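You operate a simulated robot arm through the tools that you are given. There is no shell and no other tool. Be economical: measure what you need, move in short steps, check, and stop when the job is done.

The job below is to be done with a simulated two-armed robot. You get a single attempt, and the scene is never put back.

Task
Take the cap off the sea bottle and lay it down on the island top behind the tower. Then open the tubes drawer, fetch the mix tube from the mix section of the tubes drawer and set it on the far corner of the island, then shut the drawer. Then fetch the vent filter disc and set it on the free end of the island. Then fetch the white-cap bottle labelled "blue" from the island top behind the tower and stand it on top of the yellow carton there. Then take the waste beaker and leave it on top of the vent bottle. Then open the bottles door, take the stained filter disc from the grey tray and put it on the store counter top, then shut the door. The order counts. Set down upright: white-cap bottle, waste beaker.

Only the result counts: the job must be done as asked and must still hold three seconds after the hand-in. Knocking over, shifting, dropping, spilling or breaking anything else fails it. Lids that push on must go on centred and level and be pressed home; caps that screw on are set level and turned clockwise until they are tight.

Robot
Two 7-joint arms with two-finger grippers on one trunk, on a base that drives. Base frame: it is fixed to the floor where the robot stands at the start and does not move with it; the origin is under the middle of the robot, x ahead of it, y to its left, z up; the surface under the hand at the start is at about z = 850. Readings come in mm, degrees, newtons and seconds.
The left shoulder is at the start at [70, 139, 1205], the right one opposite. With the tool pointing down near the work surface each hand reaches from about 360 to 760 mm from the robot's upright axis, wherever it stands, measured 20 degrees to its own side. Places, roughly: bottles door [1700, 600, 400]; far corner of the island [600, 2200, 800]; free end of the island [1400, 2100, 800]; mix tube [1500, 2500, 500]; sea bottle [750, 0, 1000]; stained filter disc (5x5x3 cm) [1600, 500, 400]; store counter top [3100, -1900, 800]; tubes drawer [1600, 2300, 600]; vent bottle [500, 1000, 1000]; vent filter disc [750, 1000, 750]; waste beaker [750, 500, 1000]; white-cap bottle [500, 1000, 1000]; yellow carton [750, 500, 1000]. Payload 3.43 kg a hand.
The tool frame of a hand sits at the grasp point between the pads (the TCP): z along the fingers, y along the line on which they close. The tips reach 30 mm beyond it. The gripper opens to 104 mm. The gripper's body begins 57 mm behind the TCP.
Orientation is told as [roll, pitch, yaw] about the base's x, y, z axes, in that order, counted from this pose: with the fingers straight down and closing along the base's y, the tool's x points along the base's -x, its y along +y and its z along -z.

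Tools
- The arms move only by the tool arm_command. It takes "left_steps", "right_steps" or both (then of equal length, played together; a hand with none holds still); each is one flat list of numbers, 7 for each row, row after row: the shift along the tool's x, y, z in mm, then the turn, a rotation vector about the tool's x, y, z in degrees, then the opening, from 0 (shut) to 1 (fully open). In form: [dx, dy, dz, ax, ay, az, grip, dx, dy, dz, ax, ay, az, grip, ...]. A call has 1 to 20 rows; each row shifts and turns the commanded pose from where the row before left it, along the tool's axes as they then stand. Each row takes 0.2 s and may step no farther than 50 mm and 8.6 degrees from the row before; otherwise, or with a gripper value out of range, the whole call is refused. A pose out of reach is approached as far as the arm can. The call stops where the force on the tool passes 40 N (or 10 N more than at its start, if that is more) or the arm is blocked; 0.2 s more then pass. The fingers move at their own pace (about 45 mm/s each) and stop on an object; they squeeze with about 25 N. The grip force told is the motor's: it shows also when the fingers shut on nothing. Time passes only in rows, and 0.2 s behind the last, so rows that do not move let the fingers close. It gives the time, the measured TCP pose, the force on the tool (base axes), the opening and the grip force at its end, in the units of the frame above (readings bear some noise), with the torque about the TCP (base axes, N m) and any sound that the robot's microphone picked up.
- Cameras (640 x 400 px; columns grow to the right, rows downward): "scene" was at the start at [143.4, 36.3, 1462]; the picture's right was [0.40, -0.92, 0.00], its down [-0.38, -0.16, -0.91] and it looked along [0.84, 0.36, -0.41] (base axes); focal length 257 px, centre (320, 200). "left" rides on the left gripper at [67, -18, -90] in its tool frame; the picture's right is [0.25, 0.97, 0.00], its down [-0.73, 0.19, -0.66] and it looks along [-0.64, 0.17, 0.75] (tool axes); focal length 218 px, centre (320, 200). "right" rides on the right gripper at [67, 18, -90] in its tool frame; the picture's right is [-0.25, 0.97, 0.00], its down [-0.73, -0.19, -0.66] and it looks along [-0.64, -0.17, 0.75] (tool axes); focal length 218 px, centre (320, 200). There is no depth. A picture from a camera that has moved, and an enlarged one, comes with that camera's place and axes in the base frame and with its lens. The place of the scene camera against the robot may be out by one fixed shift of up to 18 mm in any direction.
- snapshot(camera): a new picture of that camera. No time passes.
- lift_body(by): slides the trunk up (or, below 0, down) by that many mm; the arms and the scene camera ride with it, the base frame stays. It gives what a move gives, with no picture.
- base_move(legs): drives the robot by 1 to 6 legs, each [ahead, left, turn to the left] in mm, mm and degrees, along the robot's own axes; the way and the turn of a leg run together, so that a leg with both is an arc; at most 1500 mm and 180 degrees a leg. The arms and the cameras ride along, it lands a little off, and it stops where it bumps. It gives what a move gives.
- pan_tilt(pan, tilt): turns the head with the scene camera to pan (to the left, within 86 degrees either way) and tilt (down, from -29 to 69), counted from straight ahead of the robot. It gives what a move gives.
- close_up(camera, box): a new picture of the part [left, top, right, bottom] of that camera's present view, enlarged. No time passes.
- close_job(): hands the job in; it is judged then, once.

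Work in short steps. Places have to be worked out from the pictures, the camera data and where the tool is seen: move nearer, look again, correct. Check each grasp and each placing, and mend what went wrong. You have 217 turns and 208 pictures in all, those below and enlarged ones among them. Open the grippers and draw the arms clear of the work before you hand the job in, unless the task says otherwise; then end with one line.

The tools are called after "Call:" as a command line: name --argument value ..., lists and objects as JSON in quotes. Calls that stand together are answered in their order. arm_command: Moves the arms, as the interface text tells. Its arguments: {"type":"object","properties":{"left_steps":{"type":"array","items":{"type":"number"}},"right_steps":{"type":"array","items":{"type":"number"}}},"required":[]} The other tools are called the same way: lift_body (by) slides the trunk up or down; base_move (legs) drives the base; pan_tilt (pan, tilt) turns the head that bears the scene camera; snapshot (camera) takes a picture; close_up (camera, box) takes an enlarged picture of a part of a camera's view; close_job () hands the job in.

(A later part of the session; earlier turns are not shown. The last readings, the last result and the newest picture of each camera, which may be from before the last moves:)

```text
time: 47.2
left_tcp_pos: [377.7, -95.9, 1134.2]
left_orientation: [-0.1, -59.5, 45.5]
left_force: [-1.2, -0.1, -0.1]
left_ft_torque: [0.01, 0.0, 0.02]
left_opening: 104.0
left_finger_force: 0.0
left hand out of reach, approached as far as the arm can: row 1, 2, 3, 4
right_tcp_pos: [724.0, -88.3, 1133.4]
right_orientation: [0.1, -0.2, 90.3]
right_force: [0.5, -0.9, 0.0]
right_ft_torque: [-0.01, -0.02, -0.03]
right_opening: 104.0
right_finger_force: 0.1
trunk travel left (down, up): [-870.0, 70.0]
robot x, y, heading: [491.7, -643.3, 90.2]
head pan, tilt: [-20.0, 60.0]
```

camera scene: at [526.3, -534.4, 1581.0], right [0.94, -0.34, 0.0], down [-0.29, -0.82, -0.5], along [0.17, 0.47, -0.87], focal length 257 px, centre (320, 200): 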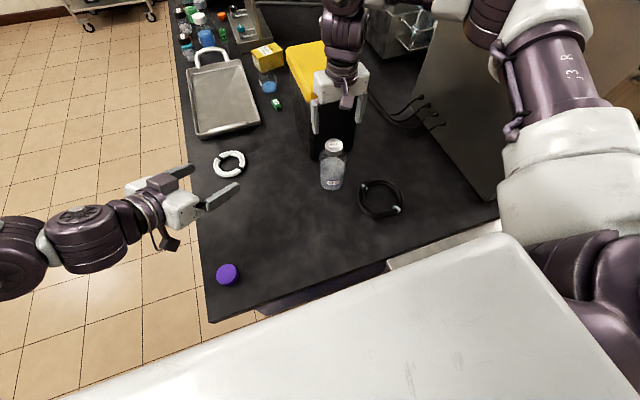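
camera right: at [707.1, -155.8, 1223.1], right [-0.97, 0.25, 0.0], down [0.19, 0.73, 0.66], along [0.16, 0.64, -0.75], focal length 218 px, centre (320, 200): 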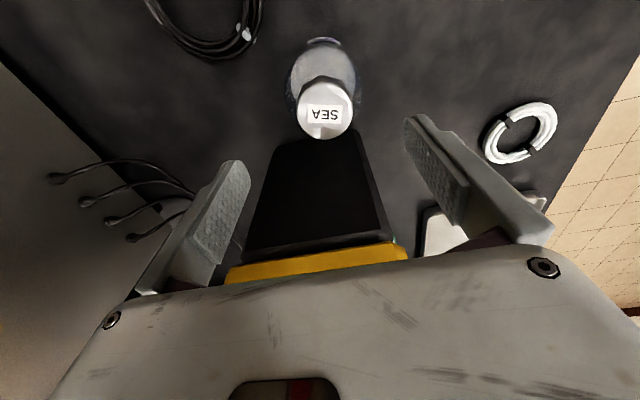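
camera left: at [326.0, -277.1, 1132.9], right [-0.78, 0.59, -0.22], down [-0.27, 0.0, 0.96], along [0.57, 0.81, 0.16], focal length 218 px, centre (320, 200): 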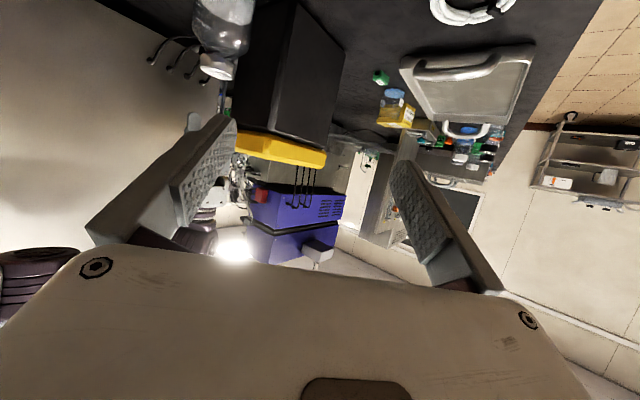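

Left-arm crossing is awkward here. Friction of the filled bottle may suffice, so I'll try unscrewing with the right hand alone first; I descend over the cap and check alignment.

Call:
arm_command --right_steps '[-1, 2, 30, 0, 0, 0, 1, -1, 2, 30, 0, 0, 0, 1, 0, 1, 30, 0, 0, 0, 1, 0, 0, 0, 0, 0, 0, 1]'

Call:
snapshot --camera "right"

Call:
snapshot --camera "left"

Call:
close_up --camera "scene" --box '[270, 60, 430, 220]'

```text
time: 48.2
left_tcp_pos: [378.2, -95.6, 1134.1]
left_orientation: [-0.2, -59.5, 45.3]
left_force: [0.2, 0.3, -0.5]
left_ft_torque: [0.03, -0.03, 0.0]
left_opening: 104.0
left_finger_force: 0.0
right_tcp_pos: [721.2, -85.6, 1042.6]
right_orientation: [0.2, -0.1, 90.3]
right_force: [0.1, -0.2, 0.0]
right_ft_torque: [0.02, -0.03, 0.01]
right_opening: 104.1
right_finger_force: 0.0
trunk travel left (down, up): [-870.0, 70.0]
robot x, y, heading: [496.5, -644.8, 90.4]
head pan, tilt: [-20.0, 60.0]
```

```text
174 pictures are left
camera right: at [703.6, -153.9, 1132.8], right [-0.97, 0.25, 0.0], down [0.19, 0.73, 0.66], along [0.16, 0.64, -0.75], focal length 218 px, centre (320, 200)
```

right: 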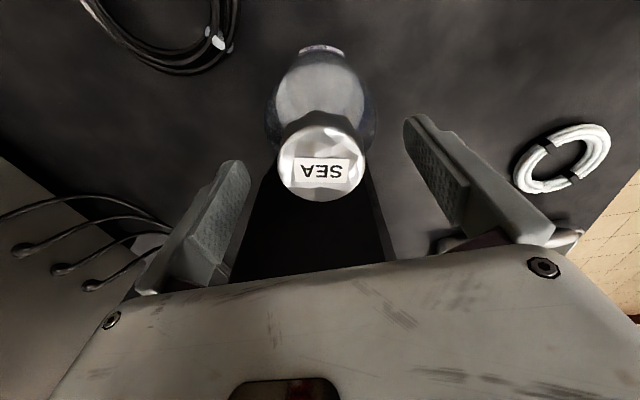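

```text
173 pictures are left
camera left: at [312.4, -185.8, 1121.2], right [-0.78, 0.59, -0.22], down [-0.27, 0.0, 0.96], along [0.57, 0.81, 0.16], focal length 218 px, centre (320, 200)
```

left: 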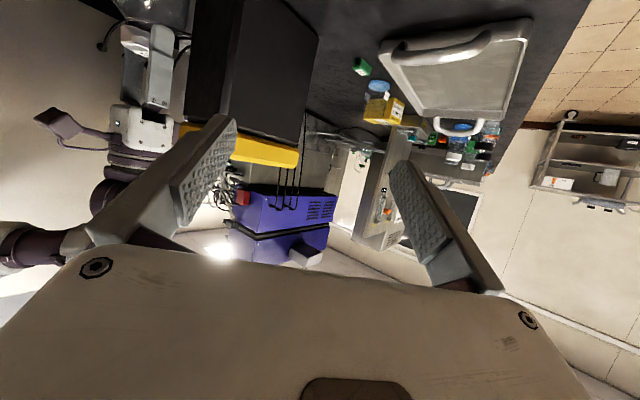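

```text
2.50 times, centred on (350, 140) of scene
camera zoom: at [526.6, -534.2, 1581.0], right [0.94, -0.34, 0.0], down [-0.29, -0.82, -0.5], along [0.17, 0.47, -0.87], focal length 642 px, centre (245, 350)
```

zoom: 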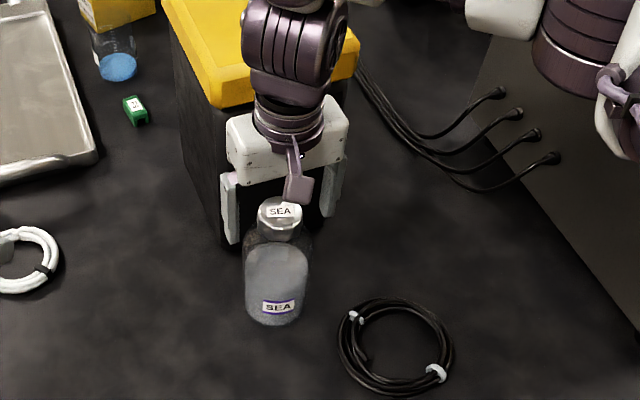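

Centred within a few mm. I descend 32 mm and close on the cap.

Call:
arm_command --right_steps '[-2, 1, 16, 0, 0, 0, 1, 0, 0, 16, 0, 0, 0, 1, 0, 0, 0, 0, 0, 0, 0.3, 0, 0, 0, 0, 0, 0, 0.3, 0, 0, 0, 0, 0, 0, 0.3, 0, 0, 0, 0, 0, 0, 0.3, 0, 0, 0, 0, 0, 0, 0.3]'

Call:
close_up --camera "scene" --box '[270, 60, 430, 220]'

```text
time: 49.8
left_tcp_pos: [378.7, -95.7, 1133.4]
left_orientation: [-0.1, -59.6, 45.3]
left_force: [0.1, -0.4, -0.2]
left_ft_torque: [-0.01, 0.0, -0.03]
left_opening: 103.9
left_finger_force: 0.0
right_tcp_pos: [719.3, -83.0, 1011.8]
right_orientation: [0.2, -0.1, 90.3]
right_force: [1.9, 1.4, 7.0]
right_ft_torque: [0.08, -0.18, -0.06]
right_opening: 80.5
right_finger_force: 25.2
trunk travel left (down, up): [-870.0, 70.0]
robot x, y, heading: [492.3, -648.9, 90.4]
head pan, tilt: [-20.0, 60.0]
```

```text
2.50 times, centred on (350, 140) of scene
camera zoom: at [526.8, -534.7, 1581.1], right [0.94, -0.34, 0.0], down [-0.29, -0.82, -0.5], along [0.17, 0.47, -0.87], focal length 642 px, centre (245, 350)
```

zoom: 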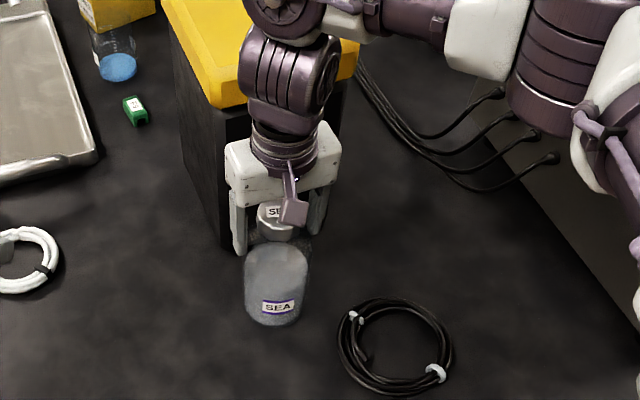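

The tips closed on the bottle's shoulder (80 mm). I open, rise 20 mm, and close again.

Call:
arm_command --right_steps '[0, 0, 0, 0, 0, 0, 1, 0, 0, 0, 0, 0, 0, 1, 0, 0, -20, 0, 0, 0, 1, 0, 0, 0, 0, 0, 0, 0.2, 0, 0, 0, 0, 0, 0, 0.2, 0, 0, 0, 0, 0, 0, 0.2, 0, 0, 0, 0, 0, 0, 0.2, 0, 0, 0, 0, 0, 0, 0.2]'

Call:
snapshot --camera "right"

Call:
close_up --camera "scene" --box '[270, 60, 430, 220]'

```text
time: 51.6
left_tcp_pos: [379.2, -95.7, 1132.8]
left_orientation: [-0.1, -59.5, 45.5]
left_force: [-0.1, -0.6, -0.3]
left_ft_torque: [0.0, -0.05, 0.02]
left_opening: 104.1
left_finger_force: 0.1
right_tcp_pos: [719.0, -83.1, 1032.2]
right_orientation: [0.1, -0.2, 90.2]
right_force: [0.8, -0.3, 0.4]
right_ft_torque: [-0.02, -0.01, -0.06]
right_opening: 48.2
right_finger_force: 25.5
trunk travel left (down, up): [-870.0, 70.0]
robot x, y, heading: [496.8, -650.0, 90.5]
head pan, tilt: [-20.0, 60.0]
heard: snap
```

```text
170 pictures are left
camera right: at [701.6, -151.4, 1120.8], right [-0.97, 0.25, 0.0], down [0.19, 0.73, 0.66], along [0.16, 0.64, -0.75], focal length 218 px, centre (320, 200)
```

right: 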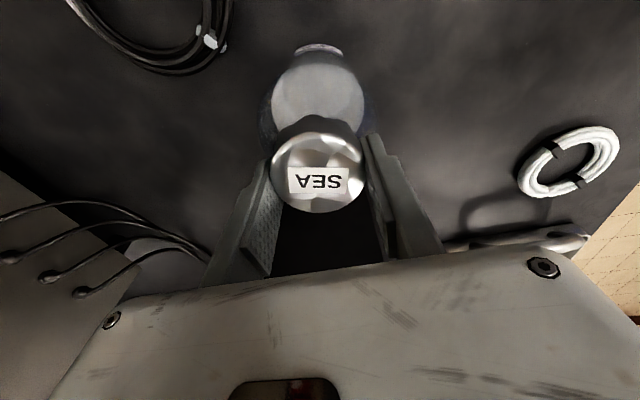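

```text
2.50 times, centred on (350, 140) of scene
camera zoom: at [526.7, -534.0, 1581.0], right [0.94, -0.34, 0.0], down [-0.29, -0.82, -0.5], along [0.17, 0.47, -0.87], focal length 642 px, centre (245, 350)
```

zoom: 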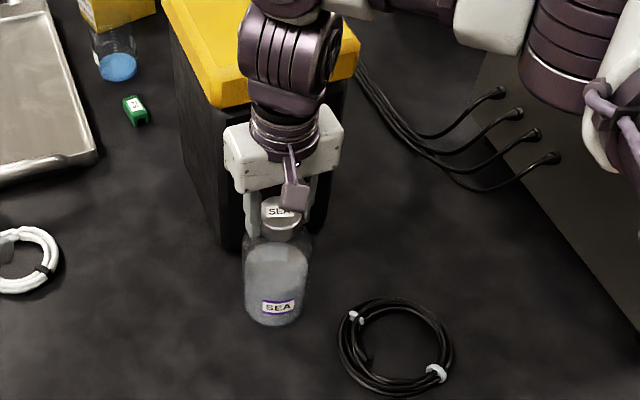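

Gripped at 48 mm and a snap was heard. I lift 6 mm to see whether the cap comes off or the bottle's weight shows.

Call:
arm_command --right_steps '[0, 0, -2, 0, 0, 0, 0.2, 0, 0, -2, 0, 0, 0, 0.2, 0, 0, -2, 0, 0, 0, 0.2]'

Call:
close_up --camera "right" --box '[220, 20, 420, 220]'

```text
time: 52.4
left_tcp_pos: [378.6, -95.7, 1132.3]
left_orientation: [0.0, -59.6, 45.4]
left_force: [0.1, -1.0, 0.8]
left_ft_torque: [0.03, -0.01, 0.02]
left_opening: 103.9
left_finger_force: 0.0
right_tcp_pos: [718.7, -83.4, 1036.6]
right_orientation: [0.2, -0.1, 90.3]
right_force: [-0.1, 0.1, -0.4]
right_ft_torque: [0.02, -0.02, -0.02]
right_opening: 48.3
right_finger_force: 25.1
trunk travel left (down, up): [-870.0, 70.0]
robot x, y, heading: [494.7, -647.8, 90.8]
head pan, tilt: [-20.0, 60.0]
```

```text
2.00 times, centred on (320, 120) of right
camera zoom: at [701.7, -151.8, 1127.1], right [-0.97, 0.25, 0.0], down [0.19, 0.73, 0.66], along [0.16, 0.64, -0.75], focal length 436 px, centre (320, 360)
```

zoom: 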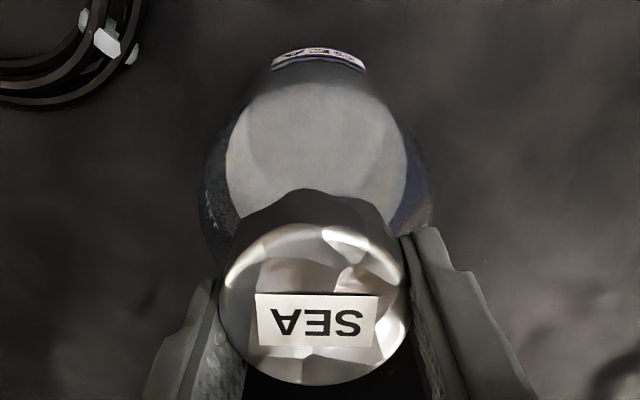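

No weight is felt, so the cap is a push-on type that has come free. I lift further and check.

Call:
arm_command --right_steps '[0, 0, -20, 0, 0, 0, 0.2, 0, 0, -25, 0, 0, 0, 0.2, 0, 0, -25, 0, 0, 0, 0.2, 0, 0, -25, 0, 0, 0, 0.2]'

Call:
close_up --camera "scene" --box '[270, 60, 430, 220]'

Call:
snapshot --camera "right"

```text
time: 53.4
left_tcp_pos: [377.8, -95.8, 1133.5]
left_orientation: [0.1, -59.5, 45.3]
left_force: [-0.1, -0.8, 0.3]
left_ft_torque: [-0.01, 0.05, 0.0]
left_opening: 103.9
left_finger_force: 0.1
right_tcp_pos: [718.0, -84.1, 1132.9]
right_orientation: [0.2, -0.1, 90.3]
right_force: [-0.9, -0.1, -0.8]
right_ft_torque: [0.01, 0.0, -0.01]
right_opening: 48.2
right_finger_force: 24.7
trunk travel left (down, up): [-870.0, 70.0]
robot x, y, heading: [495.3, -644.3, 90.0]
head pan, tilt: [-20.0, 60.0]
```

```text
2.50 times, centred on (350, 140) of scene
camera zoom: at [526.1, -534.9, 1581.0], right [0.94, -0.34, 0.0], down [-0.29, -0.82, -0.5], along [0.17, 0.47, -0.87], focal length 642 px, centre (245, 350)
```

zoom: 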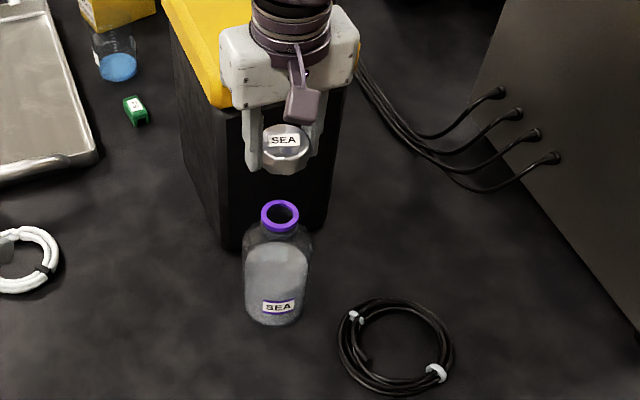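

```text
166 pictures are left
camera right: at [700.0, -152.7, 1222.9], right [-0.97, 0.25, 0.0], down [0.19, 0.73, 0.66], along [0.16, 0.64, -0.75], focal length 218 px, centre (320, 200)
```

right: 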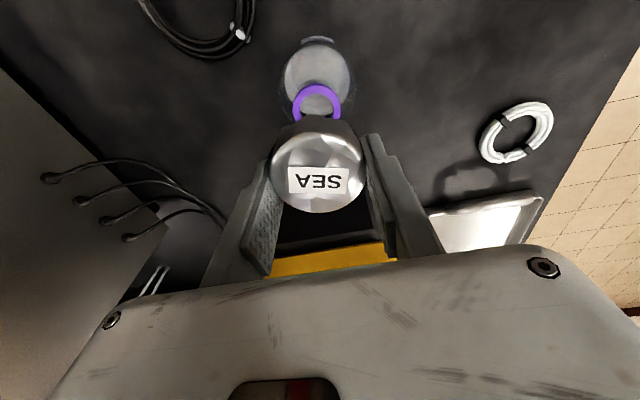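

Cap is off and held. I carry it to the free spot near [580,-150] and lower most of the way.

Call:
arm_command --right_steps '[16, 34, 0, 0, 0, 0, 0.2, 16, 34, 0, 0, 0, 0, 0.2, 16, 34, 0, 0, 0, 0, 0.2, 16, 34, 0, 0, 0, 0, 0.2, 0, 0, 40, 0, 0, 0, 0.2, 0, 0, 40, 0, 0, 0, 0.2, 0, 0, 40, 0, 0, 0, 0.2, 0, 0, 40, 0, 0, 0, 0.2, 0, 0, 40, 0, 0, 0, 0.2, 0, 0, 10, 0, 0, 0, 0.2]'

Call:
snapshot --camera "right"

Call:
snapshot --camera "scene"

```text
time: 55.6
left_tcp_pos: [377.4, -96.9, 1132.7]
left_orientation: [-0.1, -59.5, 45.4]
left_force: [0.6, 0.3, 0.5]
left_ft_torque: [0.0, 0.01, -0.01]
left_opening: 104.0
left_finger_force: 0.1
right_tcp_pos: [583.4, -149.0, 922.4]
right_orientation: [0.2, -0.1, 90.3]
right_force: [0.1, 1.1, -0.8]
right_ft_torque: [0.0, 0.0, 0.01]
right_opening: 48.0
right_finger_force: 25.2
trunk travel left (down, up): [-870.0, 70.0]
robot x, y, heading: [497.6, -642.9, 90.4]
head pan, tilt: [-20.0, 60.0]
```

```text
165 pictures are left
camera right: at [565.2, -217.5, 1011.8], right [-0.97, 0.25, 0.0], down [0.19, 0.73, 0.66], along [0.16, 0.64, -0.75], focal length 218 px, centre (320, 200)
```

right: 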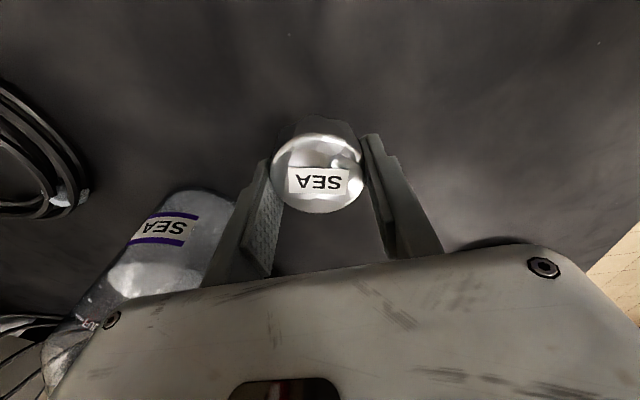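

```text
164 pictures are left
camera scene: at [526.1, -534.4, 1581.1], right [0.94, -0.34, 0.0], down [-0.29, -0.82, -0.5], along [0.17, 0.47, -0.87], focal length 257 px, centre (320, 200)
```

scene: 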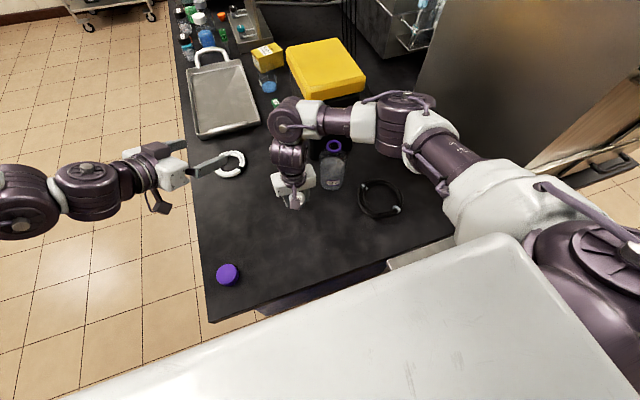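

Lowering slowly to contact.

Call:
arm_command --right_steps '[0, 0, 5, 0, 0, 0, 0.2, 0, 0, 5, 0, 0, 0, 0.2, 0, 0, 5, 0, 0, 0, 0.2, 0, 0, 4, 0, 0, 0, 0.2, 0, 0, 3, 0, 0, 0, 0.2]'

Call:
arm_command --right_steps '[0, 0, 3, 0, 0, 0, 0.2, 0, 0, 3, 0, 0, 0, 0.2]'

```text
time: 56.8
left_tcp_pos: [378.0, -96.6, 1132.9]
left_orientation: [-0.2, -59.5, 45.4]
left_force: [-0.5, -0.7, -0.1]
left_ft_torque: [0.0, -0.01, -0.07]
left_opening: 104.0
left_finger_force: 0.1
right_tcp_pos: [583.1, -148.6, 900.4]
right_orientation: [0.3, -0.1, 90.2]
right_force: [-0.1, 0.5, 0.1]
right_ft_torque: [0.0, 0.0, 0.0]
right_opening: 48.0
right_finger_force: 24.7
trunk travel left (down, up): [-870.0, 70.0]
robot x, y, heading: [494.5, -648.9, 90.3]
head pan, tilt: [-20.0, 60.0]
```

```text
time: 57.4
left_tcp_pos: [377.5, -95.7, 1132.6]
left_orientation: [-0.1, -59.5, 45.3]
left_force: [-0.7, -0.3, -0.9]
left_ft_torque: [0.01, 0.02, 0.0]
left_opening: 104.0
left_finger_force: 0.0
right_tcp_pos: [582.9, -148.4, 895.7]
right_orientation: [0.3, -0.1, 90.2]
right_force: [-1.1, 0.1, -0.6]
right_ft_torque: [0.02, 0.03, -0.03]
right_opening: 47.7
right_finger_force: 25.3
trunk travel left (down, up): [-870.0, 70.0]
robot x, y, heading: [497.2, -641.9, 90.4]
head pan, tilt: [-20.0, 60.0]
```

Call:
arm_command --right_steps '[0, 0, 3, 0, 0, 0, 0.2, 0, 0, 3, 0, 0, 0, 0.2, 0, 0, 3, 0, 0, 0, 0.2]'

Call:
close_up --camera "right" --box '[220, 80, 420, 280]'

```text
time: 58.2
left_tcp_pos: [378.8, -97.3, 1132.2]
left_orientation: [-0.2, -59.5, 45.4]
left_force: [0.5, -0.3, -0.8]
left_ft_torque: [0.03, 0.0, 0.0]
left_opening: 104.2
left_finger_force: 0.1
right_tcp_pos: [583.4, -147.7, 885.7]
right_orientation: [0.2, -0.1, 90.3]
right_force: [-0.3, 0.2, -0.1]
right_ft_torque: [-0.02, 0.0, 0.04]
right_opening: 47.3
right_finger_force: 25.4
trunk travel left (down, up): [-870.0, 70.0]
robot x, y, heading: [496.7, -646.0, 90.4]
head pan, tilt: [-20.0, 60.0]
```

```text
2.00 times, centred on (320, 180) of right
camera zoom: at [565.6, -216.2, 976.0], right [-0.97, 0.25, 0.0], down [0.19, 0.73, 0.66], along [0.16, 0.64, -0.75], focal length 436 px, centre (320, 240)
```

zoom: 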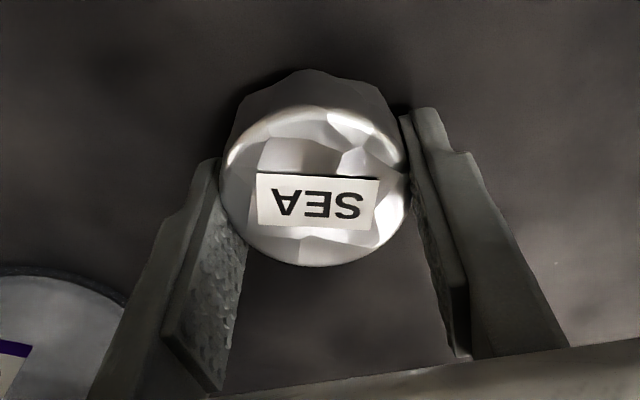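

Call:
arm_command --right_steps '[0, 0, 2, 0, 0, 0, 0.2, 0, 0, 2, 0, 0, 0, 0.2]'

Call:
arm_command --right_steps '[0, 0, 2, 0, 0, 0, 0.2]'

```text
time: 58.8
left_tcp_pos: [377.4, -95.5, 1133.1]
left_orientation: [-0.2, -59.6, 45.4]
left_force: [0.2, 0.2, 0.2]
left_ft_torque: [-0.02, -0.03, -0.04]
left_opening: 103.9
left_finger_force: 0.1
right_tcp_pos: [582.6, -148.3, 882.2]
right_orientation: [0.3, -0.1, 90.3]
right_force: [-0.3, 0.1, 0.1]
right_ft_torque: [-0.01, 0.01, -0.03]
right_opening: 47.5
right_finger_force: 25.0
trunk travel left (down, up): [-870.0, 70.0]
robot x, y, heading: [496.3, -649.7, 90.5]
head pan, tilt: [-20.0, 60.0]
```

```text
time: 59.2
left_tcp_pos: [379.1, -96.4, 1132.8]
left_orientation: [-0.1, -59.4, 45.4]
left_force: [-0.6, 0.1, -0.6]
left_ft_torque: [-0.01, 0.0, -0.01]
left_opening: 104.0
left_finger_force: 0.1
right_tcp_pos: [582.0, -148.1, 879.0]
right_orientation: [0.2, -0.1, 90.4]
right_force: [0.4, 0.5, -0.6]
right_ft_torque: [0.0, -0.03, 0.0]
right_opening: 47.2
right_finger_force: 24.6
trunk travel left (down, up): [-870.0, 70.0]
robot x, y, heading: [498.2, -647.2, 90.3]
head pan, tilt: [-20.0, 60.0]
```

Call:
arm_command --right_steps '[0, 0, 2, 0, 0, 0, 0.2, 0, 0, 2, 0, 0, 0, 0.2]'

Call:
arm_command --right_steps '[0, 0, 2, 0, 0, 0, 0.2, 0, 0, 2, 0, 0, 0, 0.2]'

Call:
close_up --camera "right" --box '[220, 80, 420, 280]'

```text
time: 59.8
left_tcp_pos: [377.9, -98.5, 1134.0]
left_orientation: [0.2, -59.5, 45.1]
left_force: [0.3, 0.2, -0.2]
left_ft_torque: [-0.04, -0.03, 0.0]
left_opening: 104.0
left_finger_force: 0.1
right_tcp_pos: [582.6, -148.4, 878.8]
right_orientation: [0.2, -0.6, 90.3]
right_force: [3.8, -0.7, 28.5]
right_ft_torque: [-0.32, -0.96, -0.01]
right_opening: 47.2
right_finger_force: 25.3
trunk travel left (down, up): [-870.0, 70.0]
robot x, y, heading: [496.4, -642.1, 90.4]
head pan, tilt: [-20.0, 60.0]
```

```text
time: 60.1
left_tcp_pos: [378.6, -99.4, 1135.2]
left_orientation: [0.2, -59.6, 45.1]
left_force: [0.8, -0.6, -0.4]
left_ft_torque: [-0.03, 0.01, -0.02]
left_opening: 104.1
left_finger_force: 0.0
right_tcp_pos: [582.8, -148.6, 878.6]
right_orientation: [0.3, -0.5, 90.4]
right_force: [3.2, -11.0, 23.1]
right_ft_torque: [-0.58, -0.72, -0.33]
right_opening: 47.2
right_finger_force: 25.6
trunk travel left (down, up): [-870.0, 70.0]
robot x, y, heading: [497.3, -647.5, 90.3]
head pan, tilt: [-20.0, 60.0]
stopped in row 1 (right hand): the force on the tool passed its limit at 42 N (the readings are from after the stop); the commanded pose is now the measured one
```

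```text
2.00 times, centred on (320, 180) of right
camera zoom: at [565.1, -217.3, 968.6], right [-0.97, 0.25, 0.01], down [0.19, 0.73, 0.66], along [0.16, 0.64, -0.75], focal length 436 px, centre (320, 240)
```

zoom: 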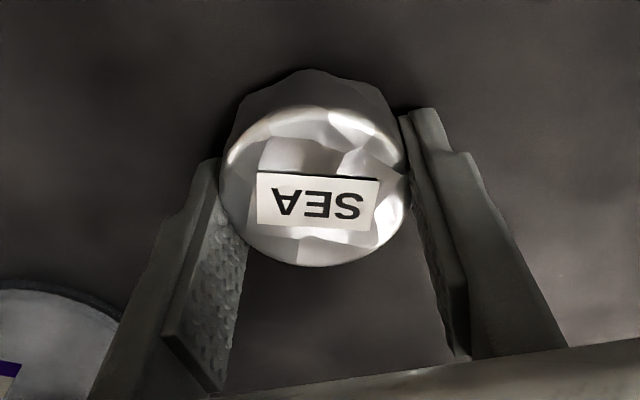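

Contact at TCP 879 (surface ≈849). I release and rise.

Call:
arm_command --right_steps '[0, 0, -1, 0, 0, 0, 0.6, 0, 0, 0, 0, 0, 0, 0.7, 0, 0, 0, 0, 0, 0, 0.9, 0, 0, -20, 0, 0, 0, 0.9, 0, 0, -40, 0, 0, 0, 0.9, 0, 0, -40, 0, 0, 0, 0.9, 0, 0, -40, 0, 0, 0, 0.9, 0, 0, -40, 0, 0, 0, 0.9, 0, 0, -40, 0, 0, 0, 0.9, 0, 0, -40, 0, 0, 0, 0.9]'

Call:
snapshot --camera "right"

Call:
snapshot --camera "scene"

```text
time: 62.3
left_tcp_pos: [378.6, -96.7, 1133.1]
left_orientation: [0.0, -59.5, 45.3]
left_force: [0.4, 0.1, 0.6]
left_ft_torque: [-0.03, 0.02, 0.01]
left_opening: 103.9
left_finger_force: 0.0
right_tcp_pos: [585.3, -149.0, 1135.1]
right_orientation: [0.2, -0.3, 90.4]
right_force: [0.2, 0.4, -0.3]
right_ft_torque: [0.02, -0.02, 0.02]
right_opening: 93.8
right_finger_force: 0.0
trunk travel left (down, up): [-870.0, 70.0]
robot x, y, heading: [494.3, -649.9, 90.2]
head pan, tilt: [-20.0, 60.0]
```

```text
161 pictures are left
camera right: at [567.9, -217.1, 1225.3], right [-0.97, 0.25, 0.0], down [0.19, 0.73, 0.66], along [0.16, 0.64, -0.75], focal length 218 px, centre (320, 200)
```

right: 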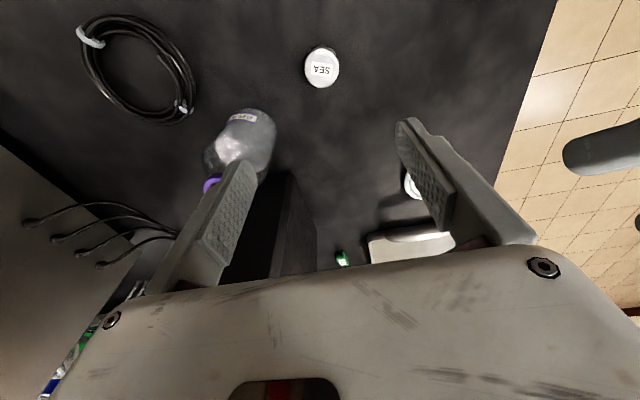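

```text
160 pictures are left
camera scene: at [526.7, -534.9, 1581.0], right [0.94, -0.34, 0.0], down [-0.29, -0.82, -0.5], along [0.17, 0.47, -0.87], focal length 257 px, centre (320, 200)
```

scene: 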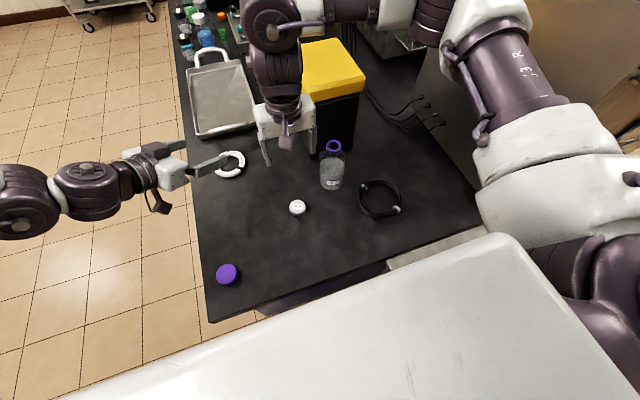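

The cap lies on the counter. Next I back off and drive round the near side toward the island's far end to find the tubes drawer.

Call:
base_move --legs '[[-150, 0, 0], [0, 900, 0], [1300, 0, 0]]'

Call:
pan_tilt --pan -50 --tilt 20

Call:
snapshot --camera "scene"

```text
time: 74.2
left_tcp_pos: [-466.3, 1067.5, 1132.8]
left_orientation: [0.0, -59.5, 43.3]
left_force: [0.0, -0.6, 0.2]
left_ft_torque: [-0.01, -0.01, 0.01]
left_opening: 103.9
left_finger_force: 0.1
right_tcp_pos: [-262.0, 1007.8, 1136.8]
right_orientation: [0.4, -0.4, 88.4]
right_force: [-0.7, -0.9, -0.1]
right_ft_torque: [0.03, 0.0, 0.06]
right_opening: 93.5
right_finger_force: 0.0
trunk travel left (down, up): [-870.0, 70.0]
robot x, y, heading: [-365.8, 516.0, 88.4]
head pan, tilt: [-20.0, 60.0]
```

```text
time: 75.3
left_tcp_pos: [-465.9, 1067.5, 1132.3]
left_orientation: [-0.1, -59.5, 43.4]
left_force: [0.4, 0.2, 0.0]
left_ft_torque: [0.03, 0.02, 0.02]
left_opening: 104.1
left_finger_force: 0.0
right_tcp_pos: [-261.2, 1010.0, 1134.1]
right_orientation: [0.3, -0.4, 88.4]
right_force: [0.5, 0.5, -0.8]
right_ft_torque: [-0.06, 0.01, 0.01]
right_opening: 93.6
right_finger_force: 0.2
trunk travel left (down, up): [-870.0, 70.0]
robot x, y, heading: [-368.1, 516.5, 88.2]
head pan, tilt: [-50.0, 20.0]
```

```text
159 pictures are left
camera scene: at [-284.5, 621.6, 1639.1], right [0.62, -0.78, 0.0], down [-0.27, -0.21, -0.94], along [0.74, 0.58, -0.34], focal length 257 px, centre (320, 200)
```

scene: 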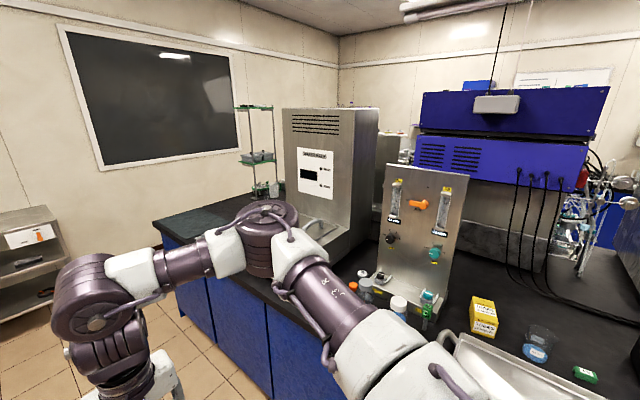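

I drive on toward the far end and look again.

Call:
base_move --legs '[[1200, 0, 1.8], [900, 0, 0]]'

Call:
pan_tilt --pan -70 --tilt 25

Call:
snapshot --camera "scene"

Call:
pan_tilt --pan 0 --tilt 25

Call:
snapshot --camera "scene"

```text
time: 85.6
left_tcp_pos: [-481.0, 3154.6, 1133.0]
left_orientation: [0.0, -59.6, 45.3]
left_force: [0.0, 0.1, 0.0]
left_ft_torque: [-0.02, -0.05, -0.01]
left_opening: 103.9
left_finger_force: 0.1
right_tcp_pos: [-275.8, 3102.2, 1136.5]
right_orientation: [0.3, -0.3, 90.4]
right_force: [-0.1, 0.6, 0.0]
right_ft_torque: [-0.01, -0.01, 0.01]
right_opening: 94.1
right_finger_force: 0.1
trunk travel left (down, up): [-870.0, 70.0]
robot x, y, heading: [-362.1, 2603.8, 90.2]
head pan, tilt: [-50.0, 20.0]
```

```text
time: 86.5
left_tcp_pos: [-480.8, 3155.9, 1131.7]
left_orientation: [-0.1, -59.5, 45.4]
left_force: [0.4, 0.4, -0.5]
left_ft_torque: [-0.03, 0.0, 0.02]
left_opening: 104.1
left_finger_force: 0.1
right_tcp_pos: [-276.0, 3104.2, 1135.6]
right_orientation: [0.4, -0.3, 90.3]
right_force: [0.0, 0.4, -0.1]
right_ft_torque: [0.02, -0.02, -0.05]
right_opening: 93.4
right_finger_force: 0.1
trunk travel left (down, up): [-870.0, 70.0]
robot x, y, heading: [-361.4, 2607.3, 90.5]
head pan, tilt: [-70.0, 25.0]
```

```text
158 pictures are left
camera scene: at [-269.1, 2687.2, 1631.1], right [0.35, -0.94, 0.0], down [-0.4, -0.15, -0.91], along [0.85, 0.32, -0.42], focal length 257 px, centre (320, 200)
```

scene: 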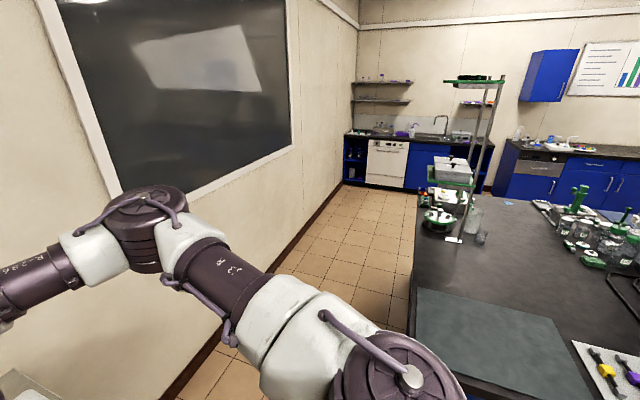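

```text
time: 87.9
left_tcp_pos: [-481.3, 3154.8, 1133.1]
left_orientation: [-0.1, -59.6, 45.4]
left_force: [0.1, -0.5, 0.0]
left_ft_torque: [0.0, 0.04, -0.02]
left_opening: 104.0
left_finger_force: 0.0
right_tcp_pos: [-275.7, 3104.3, 1134.9]
right_orientation: [0.4, -0.3, 90.4]
right_force: [-0.1, 0.1, -0.6]
right_ft_torque: [0.02, -0.04, -0.02]
right_opening: 93.6
right_finger_force: 0.1
trunk travel left (down, up): [-870.0, 70.0]
robot x, y, heading: [-365.4, 2602.2, 90.3]
head pan, tilt: [0.0, 25.0]
```

```text
157 pictures are left
camera scene: at [-355.9, 2746.7, 1631.1], right [1.0, 0.0, 0.0], down [0.0, -0.42, -0.91], along [0.0, 0.91, -0.42], focal length 257 px, centre (320, 200)
```

scene: 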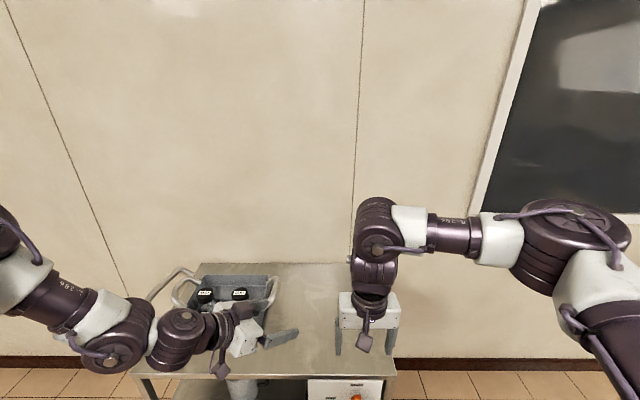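

The drawer is likely on the island's far (+x) face. There is a gap between the cart and the island end; I first right the left hand and stretch both arms forward so that the robot is narrow.

Call:
arm_command --left_steps '[0, 0, 0, 0, 8.5, 0, 1, 0, 0, 0, 0, 8.5, 0, 1, 0, 0, 0, 0, 8.5, 0, 1, 0, 0, 0, 0, 8.5, 0, 1, 0, 0, 0, 0, 8.5, 0, 1, 0, 0, 0, 0, 8.5, 0, 1, 0, 0, 0, 0, 8.5, 0, 1, 0, 0, 0, 0, 0, -7.5, 1, 0, 0, 0, 0, 0, -7.5, 1, 0, 0, 0, 0, 0, -7.5, 1, 0, 0, 0, 0, 0, -7.5, 1, 0, 0, 0, 0, 0, -7.5, 1, 0, 0, 0, 0, 0, -7.5, 1]' --right_steps '[-10, -8, -15, 0, 0, 0, 0.9, -10, -8, -15, 0, 0, 0, 0.9, -10, -8, -15, 0, 0, 0, 0.9, -10, -8, -15, 0, 0, 0, 0.9, -10, -8, -15, 0, 0, 0, 0.9, -10, -8, -15, 0, 0, 0, 0.9, -10, -8, -15, 0, 0, 0, 0.9, -10, -8, -15, 0, 0, 0, 0.9, -10, -8, -15, 0, 0, 0, 0.9, 0, 0, -15, 0, 0, 0, 0.9, 0, 0, -15, 0, 0, 0, 0.9, 0, 0, 0, 0, 0, 0, 0.9, 0, 0, 0, 0, 0, 0, 0.9]'

Call:
arm_command --left_steps '[-5, 5, -20, 0, 0, 0, 1, -5, 5, -20, 0, 0, 0, 1, -5, 5, -20, 0, 0, 0, 1, -5, 5, -20, 0, 0, 0, 1, -5, 5, -20, 0, 0, 0, 1, -5, 5, -20, 0, 0, 0, 1]'

Call:
pan_tilt --pan 0 --tilt 45

Call:
snapshot --camera "scene"

```text
time: 90.7
left_tcp_pos: [-567.3, 3099.3, 1165.8]
left_orientation: [0.0, 0.0, 90.5]
left_force: [-0.1, 0.3, 0.0]
left_ft_torque: [-0.01, 0.03, 0.02]
left_opening: 104.0
left_finger_force: 0.0
left hand out of reach, approached as far as the arm can: row 4, 5, 6, 7
right_tcp_pos: [-202.5, 3194.1, 1301.4]
right_orientation: [0.3, -0.3, 90.4]
right_force: [-0.9, -0.1, -0.7]
right_ft_torque: [0.02, 0.01, -0.03]
right_opening: 93.7
right_finger_force: 0.1
trunk travel left (down, up): [-870.0, 70.0]
robot x, y, heading: [-362.5, 2605.0, 90.4]
head pan, tilt: [0.0, 25.0]
```

```text
time: 92.1
left_tcp_pos: [-605.1, 3116.5, 1280.6]
left_orientation: [-0.2, 0.0, 90.3]
left_force: [-0.9, 0.2, 0.6]
left_ft_torque: [0.0, 0.0, -0.02]
left_opening: 103.9
left_finger_force: 0.0
left hand out of reach, approached as far as the arm can: row 5, 6
right_tcp_pos: [-204.5, 3192.6, 1300.7]
right_orientation: [0.3, -0.4, 90.4]
right_force: [-0.6, -0.2, -1.4]
right_ft_torque: [0.0, -0.01, -0.01]
right_opening: 93.6
right_finger_force: 0.1
trunk travel left (down, up): [-870.0, 70.0]
robot x, y, heading: [-361.5, 2607.3, 90.3]
head pan, tilt: [0.0, 25.0]
```

```text
time: 92.9
left_tcp_pos: [-605.1, 3117.9, 1279.8]
left_orientation: [-0.1, -0.2, 90.3]
left_force: [0.0, -0.5, -0.5]
left_ft_torque: [-0.01, 0.02, 0.03]
left_opening: 103.9
left_finger_force: 0.1
right_tcp_pos: [-203.3, 3192.9, 1301.0]
right_orientation: [0.3, -0.3, 90.5]
right_force: [0.1, -1.0, 0.5]
right_ft_torque: [-0.01, -0.02, 0.02]
right_opening: 93.8
right_finger_force: 0.1
trunk travel left (down, up): [-870.0, 70.0]
robot x, y, heading: [-361.7, 2606.7, 90.3]
head pan, tilt: [0.0, 45.0]
```

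```text
156 pictures are left
camera scene: at [-356.0, 2736.1, 1600.5], right [1.0, 0.01, 0.0], down [0.0, -0.71, -0.71], along [0.0, 0.71, -0.71], focal length 257 px, centre (320, 200)
```

scene: 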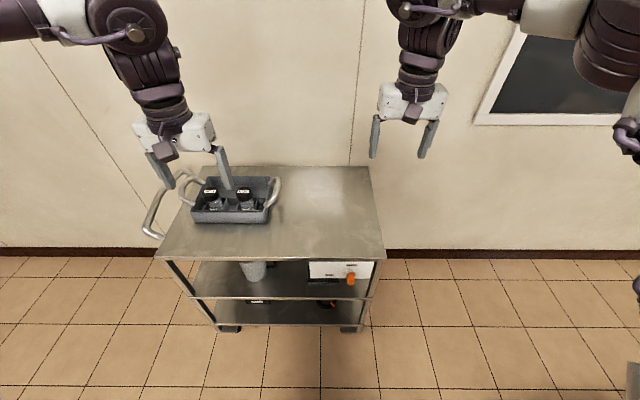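

Gap geometry: cart corner (-140,3200), island corner (270,2620), about 710 mm wide. I turn to 35° and drive through, then face +x.

Call:
base_move --legs '[[0, 0, -55], [900, 0, 0], [0, 0, -35]]'

Call:
pan_tilt --pan -50 --tilt 25

Call:
snapshot --camera "scene"

```text
time: 101.8
left_tcp_pos: [888.5, 3362.1, 1280.1]
left_orientation: [-0.2, -0.2, 0.0]
left_force: [0.4, -0.9, 0.2]
left_ft_torque: [0.01, -0.02, 0.01]
left_opening: 104.0
left_finger_force: 0.0
right_tcp_pos: [961.3, 2958.1, 1301.2]
right_orientation: [0.3, -0.3, 0.1]
right_force: [0.2, 0.8, 0.7]
right_ft_torque: [-0.05, 0.03, 0.01]
right_opening: 93.7
right_finger_force: 0.0
trunk travel left (down, up): [-870.0, 70.0]
robot x, y, heading: [370.5, 3123.8, -0.1]
head pan, tilt: [0.0, 45.0]
```

```text
time: 103.0
left_tcp_pos: [888.6, 3360.3, 1279.6]
left_orientation: [-0.3, -0.1, -0.1]
left_force: [0.1, 0.0, -0.3]
left_ft_torque: [0.02, -0.02, -0.03]
left_opening: 103.9
left_finger_force: 0.1
right_tcp_pos: [962.4, 2958.5, 1300.0]
right_orientation: [0.2, -0.4, 0.0]
right_force: [-1.0, 0.3, -0.1]
right_ft_torque: [-0.02, 0.01, -0.01]
right_opening: 93.5
right_finger_force: 0.0
trunk travel left (down, up): [-870.0, 70.0]
robot x, y, heading: [374.9, 3122.1, 0.3]
head pan, tilt: [-50.0, 25.0]
```

```text
155 pictures are left
camera scene: at [491.6, 3051.4, 1631.0], right [-0.77, -0.64, 0.0], down [-0.27, 0.32, -0.91], along [0.58, -0.69, -0.42], focal length 257 px, centre (320, 200)
```

scene: 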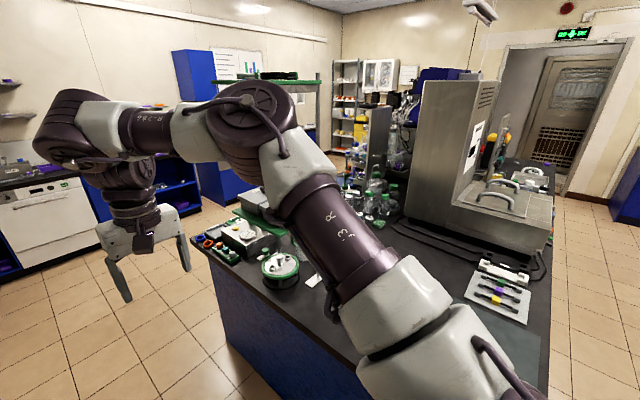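

Through. The end face is plain, so I go on to the +x aisle and look at that face.

Call:
base_move --legs '[[1000, 0, 0], [1000, 0, 0], [0, 0, -120]]'

Call:
pan_tilt --pan -20 --tilt 25

Call:
snapshot --camera "scene"

```text
time: 118.2
left_tcp_pos: [2339.0, 2570.7, 1279.8]
left_orientation: [-0.3, 0.0, -121.3]
left_force: [-0.1, 0.3, 0.2]
left_ft_torque: [-0.02, 0.02, -0.02]
left_opening: 104.0
left_finger_force: 0.1
right_tcp_pos: [1958.7, 2717.0, 1301.4]
right_orientation: [0.2, -0.4, -121.2]
right_force: [-0.1, -1.3, 1.7]
right_ft_torque: [0.01, 0.0, -0.02]
right_opening: 93.6
right_finger_force: 0.0
trunk travel left (down, up): [-870.0, 70.0]
robot x, y, heading: [2404.5, 3133.4, -121.1]
head pan, tilt: [-50.0, 25.0]
```

```text
time: 119.1
left_tcp_pos: [2339.1, 2571.5, 1280.3]
left_orientation: [-0.2, -0.1, -121.3]
left_force: [0.2, 0.5, 0.2]
left_ft_torque: [-0.02, -0.02, -0.01]
left_opening: 103.8
left_finger_force: 0.2
right_tcp_pos: [1957.6, 2717.7, 1300.7]
right_orientation: [0.3, -0.3, -121.2]
right_force: [0.1, 0.2, 0.1]
right_ft_torque: [0.02, 0.01, -0.01]
right_opening: 93.6
right_finger_force: 0.0
trunk travel left (down, up): [-870.0, 70.0]
robot x, y, heading: [2398.1, 3134.1, -121.4]
head pan, tilt: [-20.0, 25.0]
```

```text
154 pictures are left
camera scene: at [2313.7, 3033.5, 1631.1], right [-0.62, 0.78, 0.0], down [0.33, 0.26, -0.91], along [-0.71, -0.57, -0.42], focal length 257 px, centre (320, 200)
```

scene: 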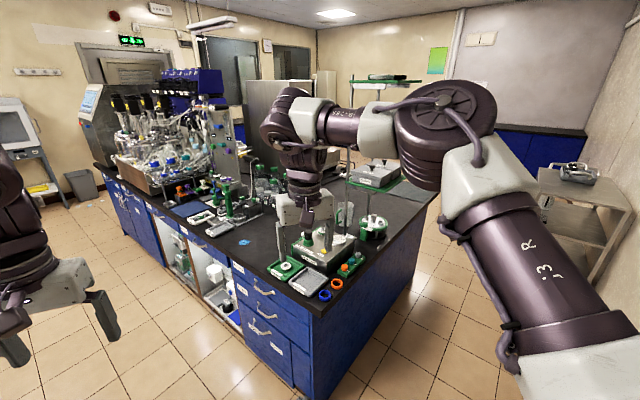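

The +x face with drawers is in view. I zoom in to read labels.

Call:
close_up --camera "scene" --box '[180, 220, 380, 380]'

Call:
close_up --camera "scene" --box '[80, 140, 240, 340]'

```text
2.50 times, centred on (280, 300) of scene
camera zoom: at [2313.7, 3033.5, 1631.1], right [-0.62, 0.78, 0.0], down [0.33, 0.26, -0.91], along [-0.71, -0.57, -0.42], focal length 642 px, centre (420, -50)
```

zoom: 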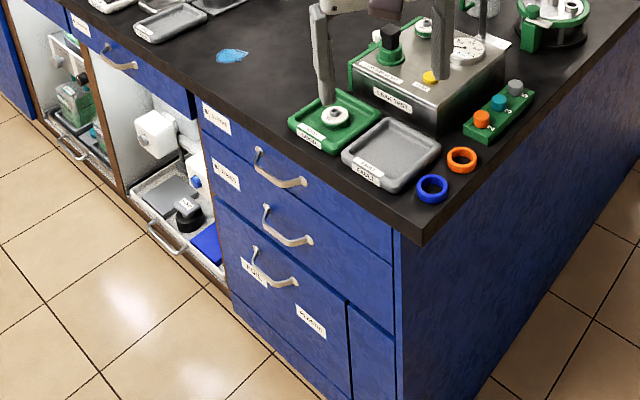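

```text
2.00 times, centred on (160, 240) of scene
camera zoom: at [2313.7, 3033.5, 1631.1], right [-0.62, 0.78, 0.0], down [0.33, 0.26, -0.91], along [-0.71, -0.57, -0.42], focal length 514 px, centre (640, 120)
```

zoom: 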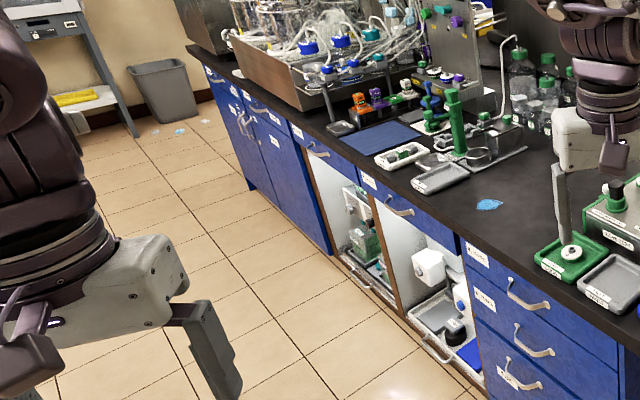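

I turn to face -x and slide to stand in front of the drawer stack.

Call:
base_move --legs '[[0, 0, -58.6], [0, 750, 0]]'

Call:
pan_tilt --pan 0 --tilt 50

Call:
snapshot --camera "scene"

```text
time: 125.8
left_tcp_pos: [1881.3, 2148.2, 1281.0]
left_orientation: [-0.1, -0.1, 179.3]
left_force: [0.2, 0.5, 0.6]
left_ft_torque: [0.01, 0.02, -0.04]
left_opening: 104.1
left_finger_force: 0.1
right_tcp_pos: [1812.5, 2551.3, 1300.9]
right_orientation: [0.2, -0.3, 179.4]
right_force: [-0.1, -0.6, 0.7]
right_ft_torque: [0.01, 0.01, 0.0]
right_opening: 93.6
right_finger_force: 0.0
trunk travel left (down, up): [-870.0, 70.0]
robot x, y, heading: [2399.1, 2376.2, 179.4]
head pan, tilt: [-20.0, 25.0]
```

```text
time: 126.7
left_tcp_pos: [1880.7, 2145.6, 1280.3]
left_orientation: [-0.2, -0.1, 179.3]
left_force: [0.0, -0.2, -0.1]
left_ft_torque: [-0.01, 0.03, 0.0]
left_opening: 104.3
left_finger_force: 0.0
right_tcp_pos: [1811.9, 2550.1, 1301.5]
right_orientation: [0.2, -0.3, 179.4]
right_force: [0.0, -1.2, -0.3]
right_ft_torque: [0.0, 0.02, 0.05]
right_opening: 93.8
right_finger_force: 0.1
trunk travel left (down, up): [-870.0, 70.0]
robot x, y, heading: [2401.9, 2382.1, 179.3]
head pan, tilt: [0.0, 50.0]
```

```text
151 pictures are left
camera scene: at [2279.1, 2379.4, 1593.6], right [0.01, 1.0, 0.0], down [0.77, -0.01, -0.64], along [-0.64, 0.01, -0.77], focal length 257 px, centre (320, 200)
```

scene: 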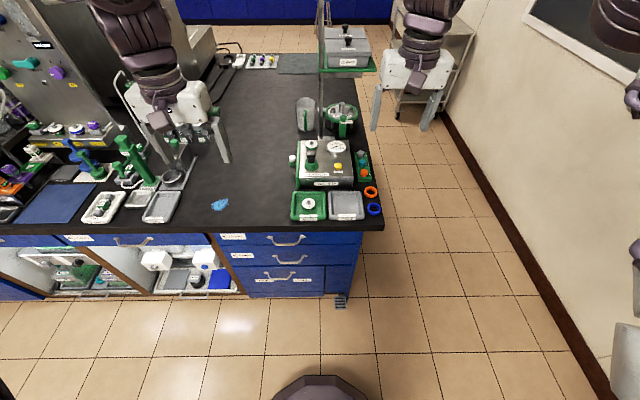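

Call:
close_up --camera "scene" --box '[200, 180, 400, 320]'

Call:
close_up --camera "scene" --box '[215, 225, 315, 305]'

```text
2.86 times, centred on (300, 250) of scene
camera zoom: at [2279.1, 2379.4, 1593.6], right [0.01, 1.0, 0.0], down [0.77, -0.01, -0.64], along [-0.64, 0.01, -0.77], focal length 734 px, centre (377, 57)
```

zoom: 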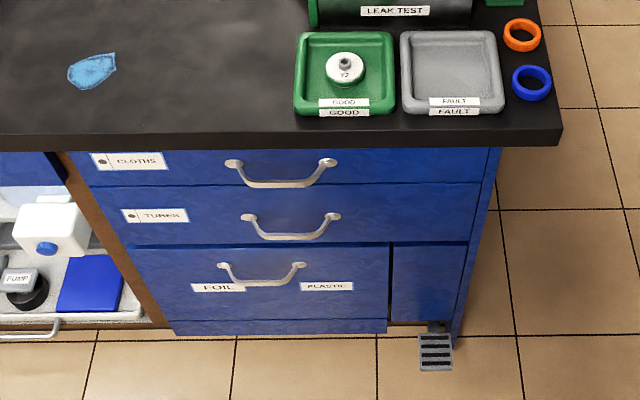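

```text
5.00 times, centred on (265, 265) of scene
camera zoom: at [2279.1, 2379.4, 1593.6], right [0.01, 1.0, 0.0], down [0.77, -0.01, -0.64], along [-0.64, 0.01, -0.77], focal length 1284 px, centre (595, -125)
```

zoom: 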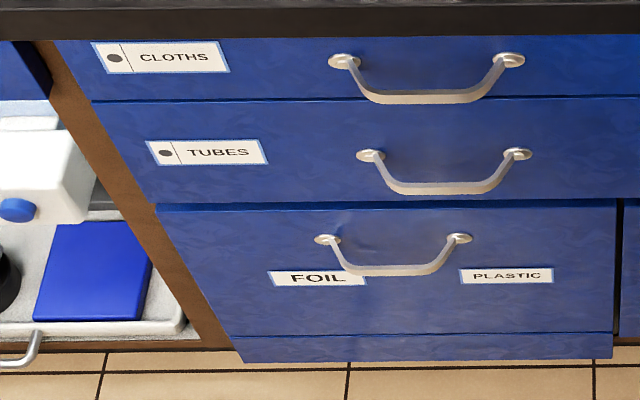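

The tubes drawer is the second; its handle bar is near [1805,2265,620]. I back off, lower the trunk, and turn the left hand to point horizontally at it.

Call:
base_move --legs '[[-130, 0, 0.6]]'

Call:
lift_body --by -450

Call:
arm_command --left_steps '[0, 0, 0, 0, -8.5, 0, 1, 0, 0, 0, 0, -8.5, 0, 1, 0, 0, 0, 0, -8.5, 0, 1, 0, 0, 0, 0, -8.5, 0, 1, 0, 0, 0, 0, -8.5, 0, 1, 0, 0, 0, 0, -8.5, 0, 1, 0, 0, 0, 0, -8.5, 0, 1, 0, 0, 0, 0, -8.5, 0, 1, 0, 0, 0, 0, -8.5, 0, 1, 0, 0, 0, 0, -8.5, 0, 1, 0, 0, 0, 0, -5, 0, 1]'

Call:
snapshot --camera "scene"

```text
time: 128.0
left_tcp_pos: [2007.4, 2141.3, 1278.4]
left_orientation: [-0.1, 0.1, 179.9]
left_force: [0.3, -0.6, 0.3]
left_ft_torque: [0.0, 0.0, -0.02]
left_opening: 104.2
left_finger_force: 0.1
right_tcp_pos: [1936.4, 2543.1, 1298.0]
right_orientation: [0.3, -0.2, 179.8]
right_force: [-0.8, -0.1, -0.6]
right_ft_torque: [0.0, -0.01, 0.0]
right_opening: 93.6
right_finger_force: 0.1
trunk travel left (down, up): [-870.0, 70.0]
robot x, y, heading: [2525.5, 2378.0, 179.9]
head pan, tilt: [0.0, 50.0]
```

```text
refused: -450 is not a number from -400 to 400
```

```text
time: 130.4
left_tcp_pos: [1998.3, 2172.1, 1262.6]
left_orientation: [-1.9, -79.2, 176.9]
left_force: [-0.6, -1.1, 1.2]
left_ft_torque: [0.03, 0.01, 0.0]
left_opening: 103.9
left_finger_force: 0.0
left hand out of reach, approached as far as the arm can: row 5, 6, 10, 11
right_tcp_pos: [1939.8, 2543.6, 1299.2]
right_orientation: [0.3, -0.3, 180.0]
right_force: [-0.8, -0.2, 0.0]
right_ft_torque: [0.01, -0.04, -0.03]
right_opening: 93.7
right_finger_force: 0.1
trunk travel left (down, up): [-870.0, 70.0]
robot x, y, heading: [2526.2, 2377.6, 179.7]
head pan, tilt: [0.0, 50.0]
```

```text
148 pictures are left
camera scene: at [2406.9, 2377.5, 1593.5], right [0.0, 1.0, 0.0], down [0.77, 0.0, -0.64], along [-0.64, 0.0, -0.77], focal length 257 px, centre (320, 200)
```

scene: 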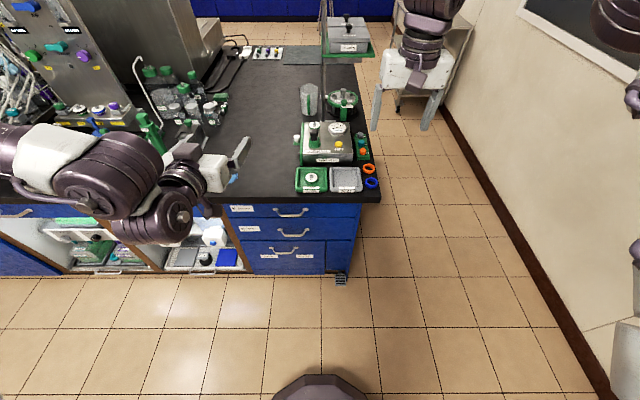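

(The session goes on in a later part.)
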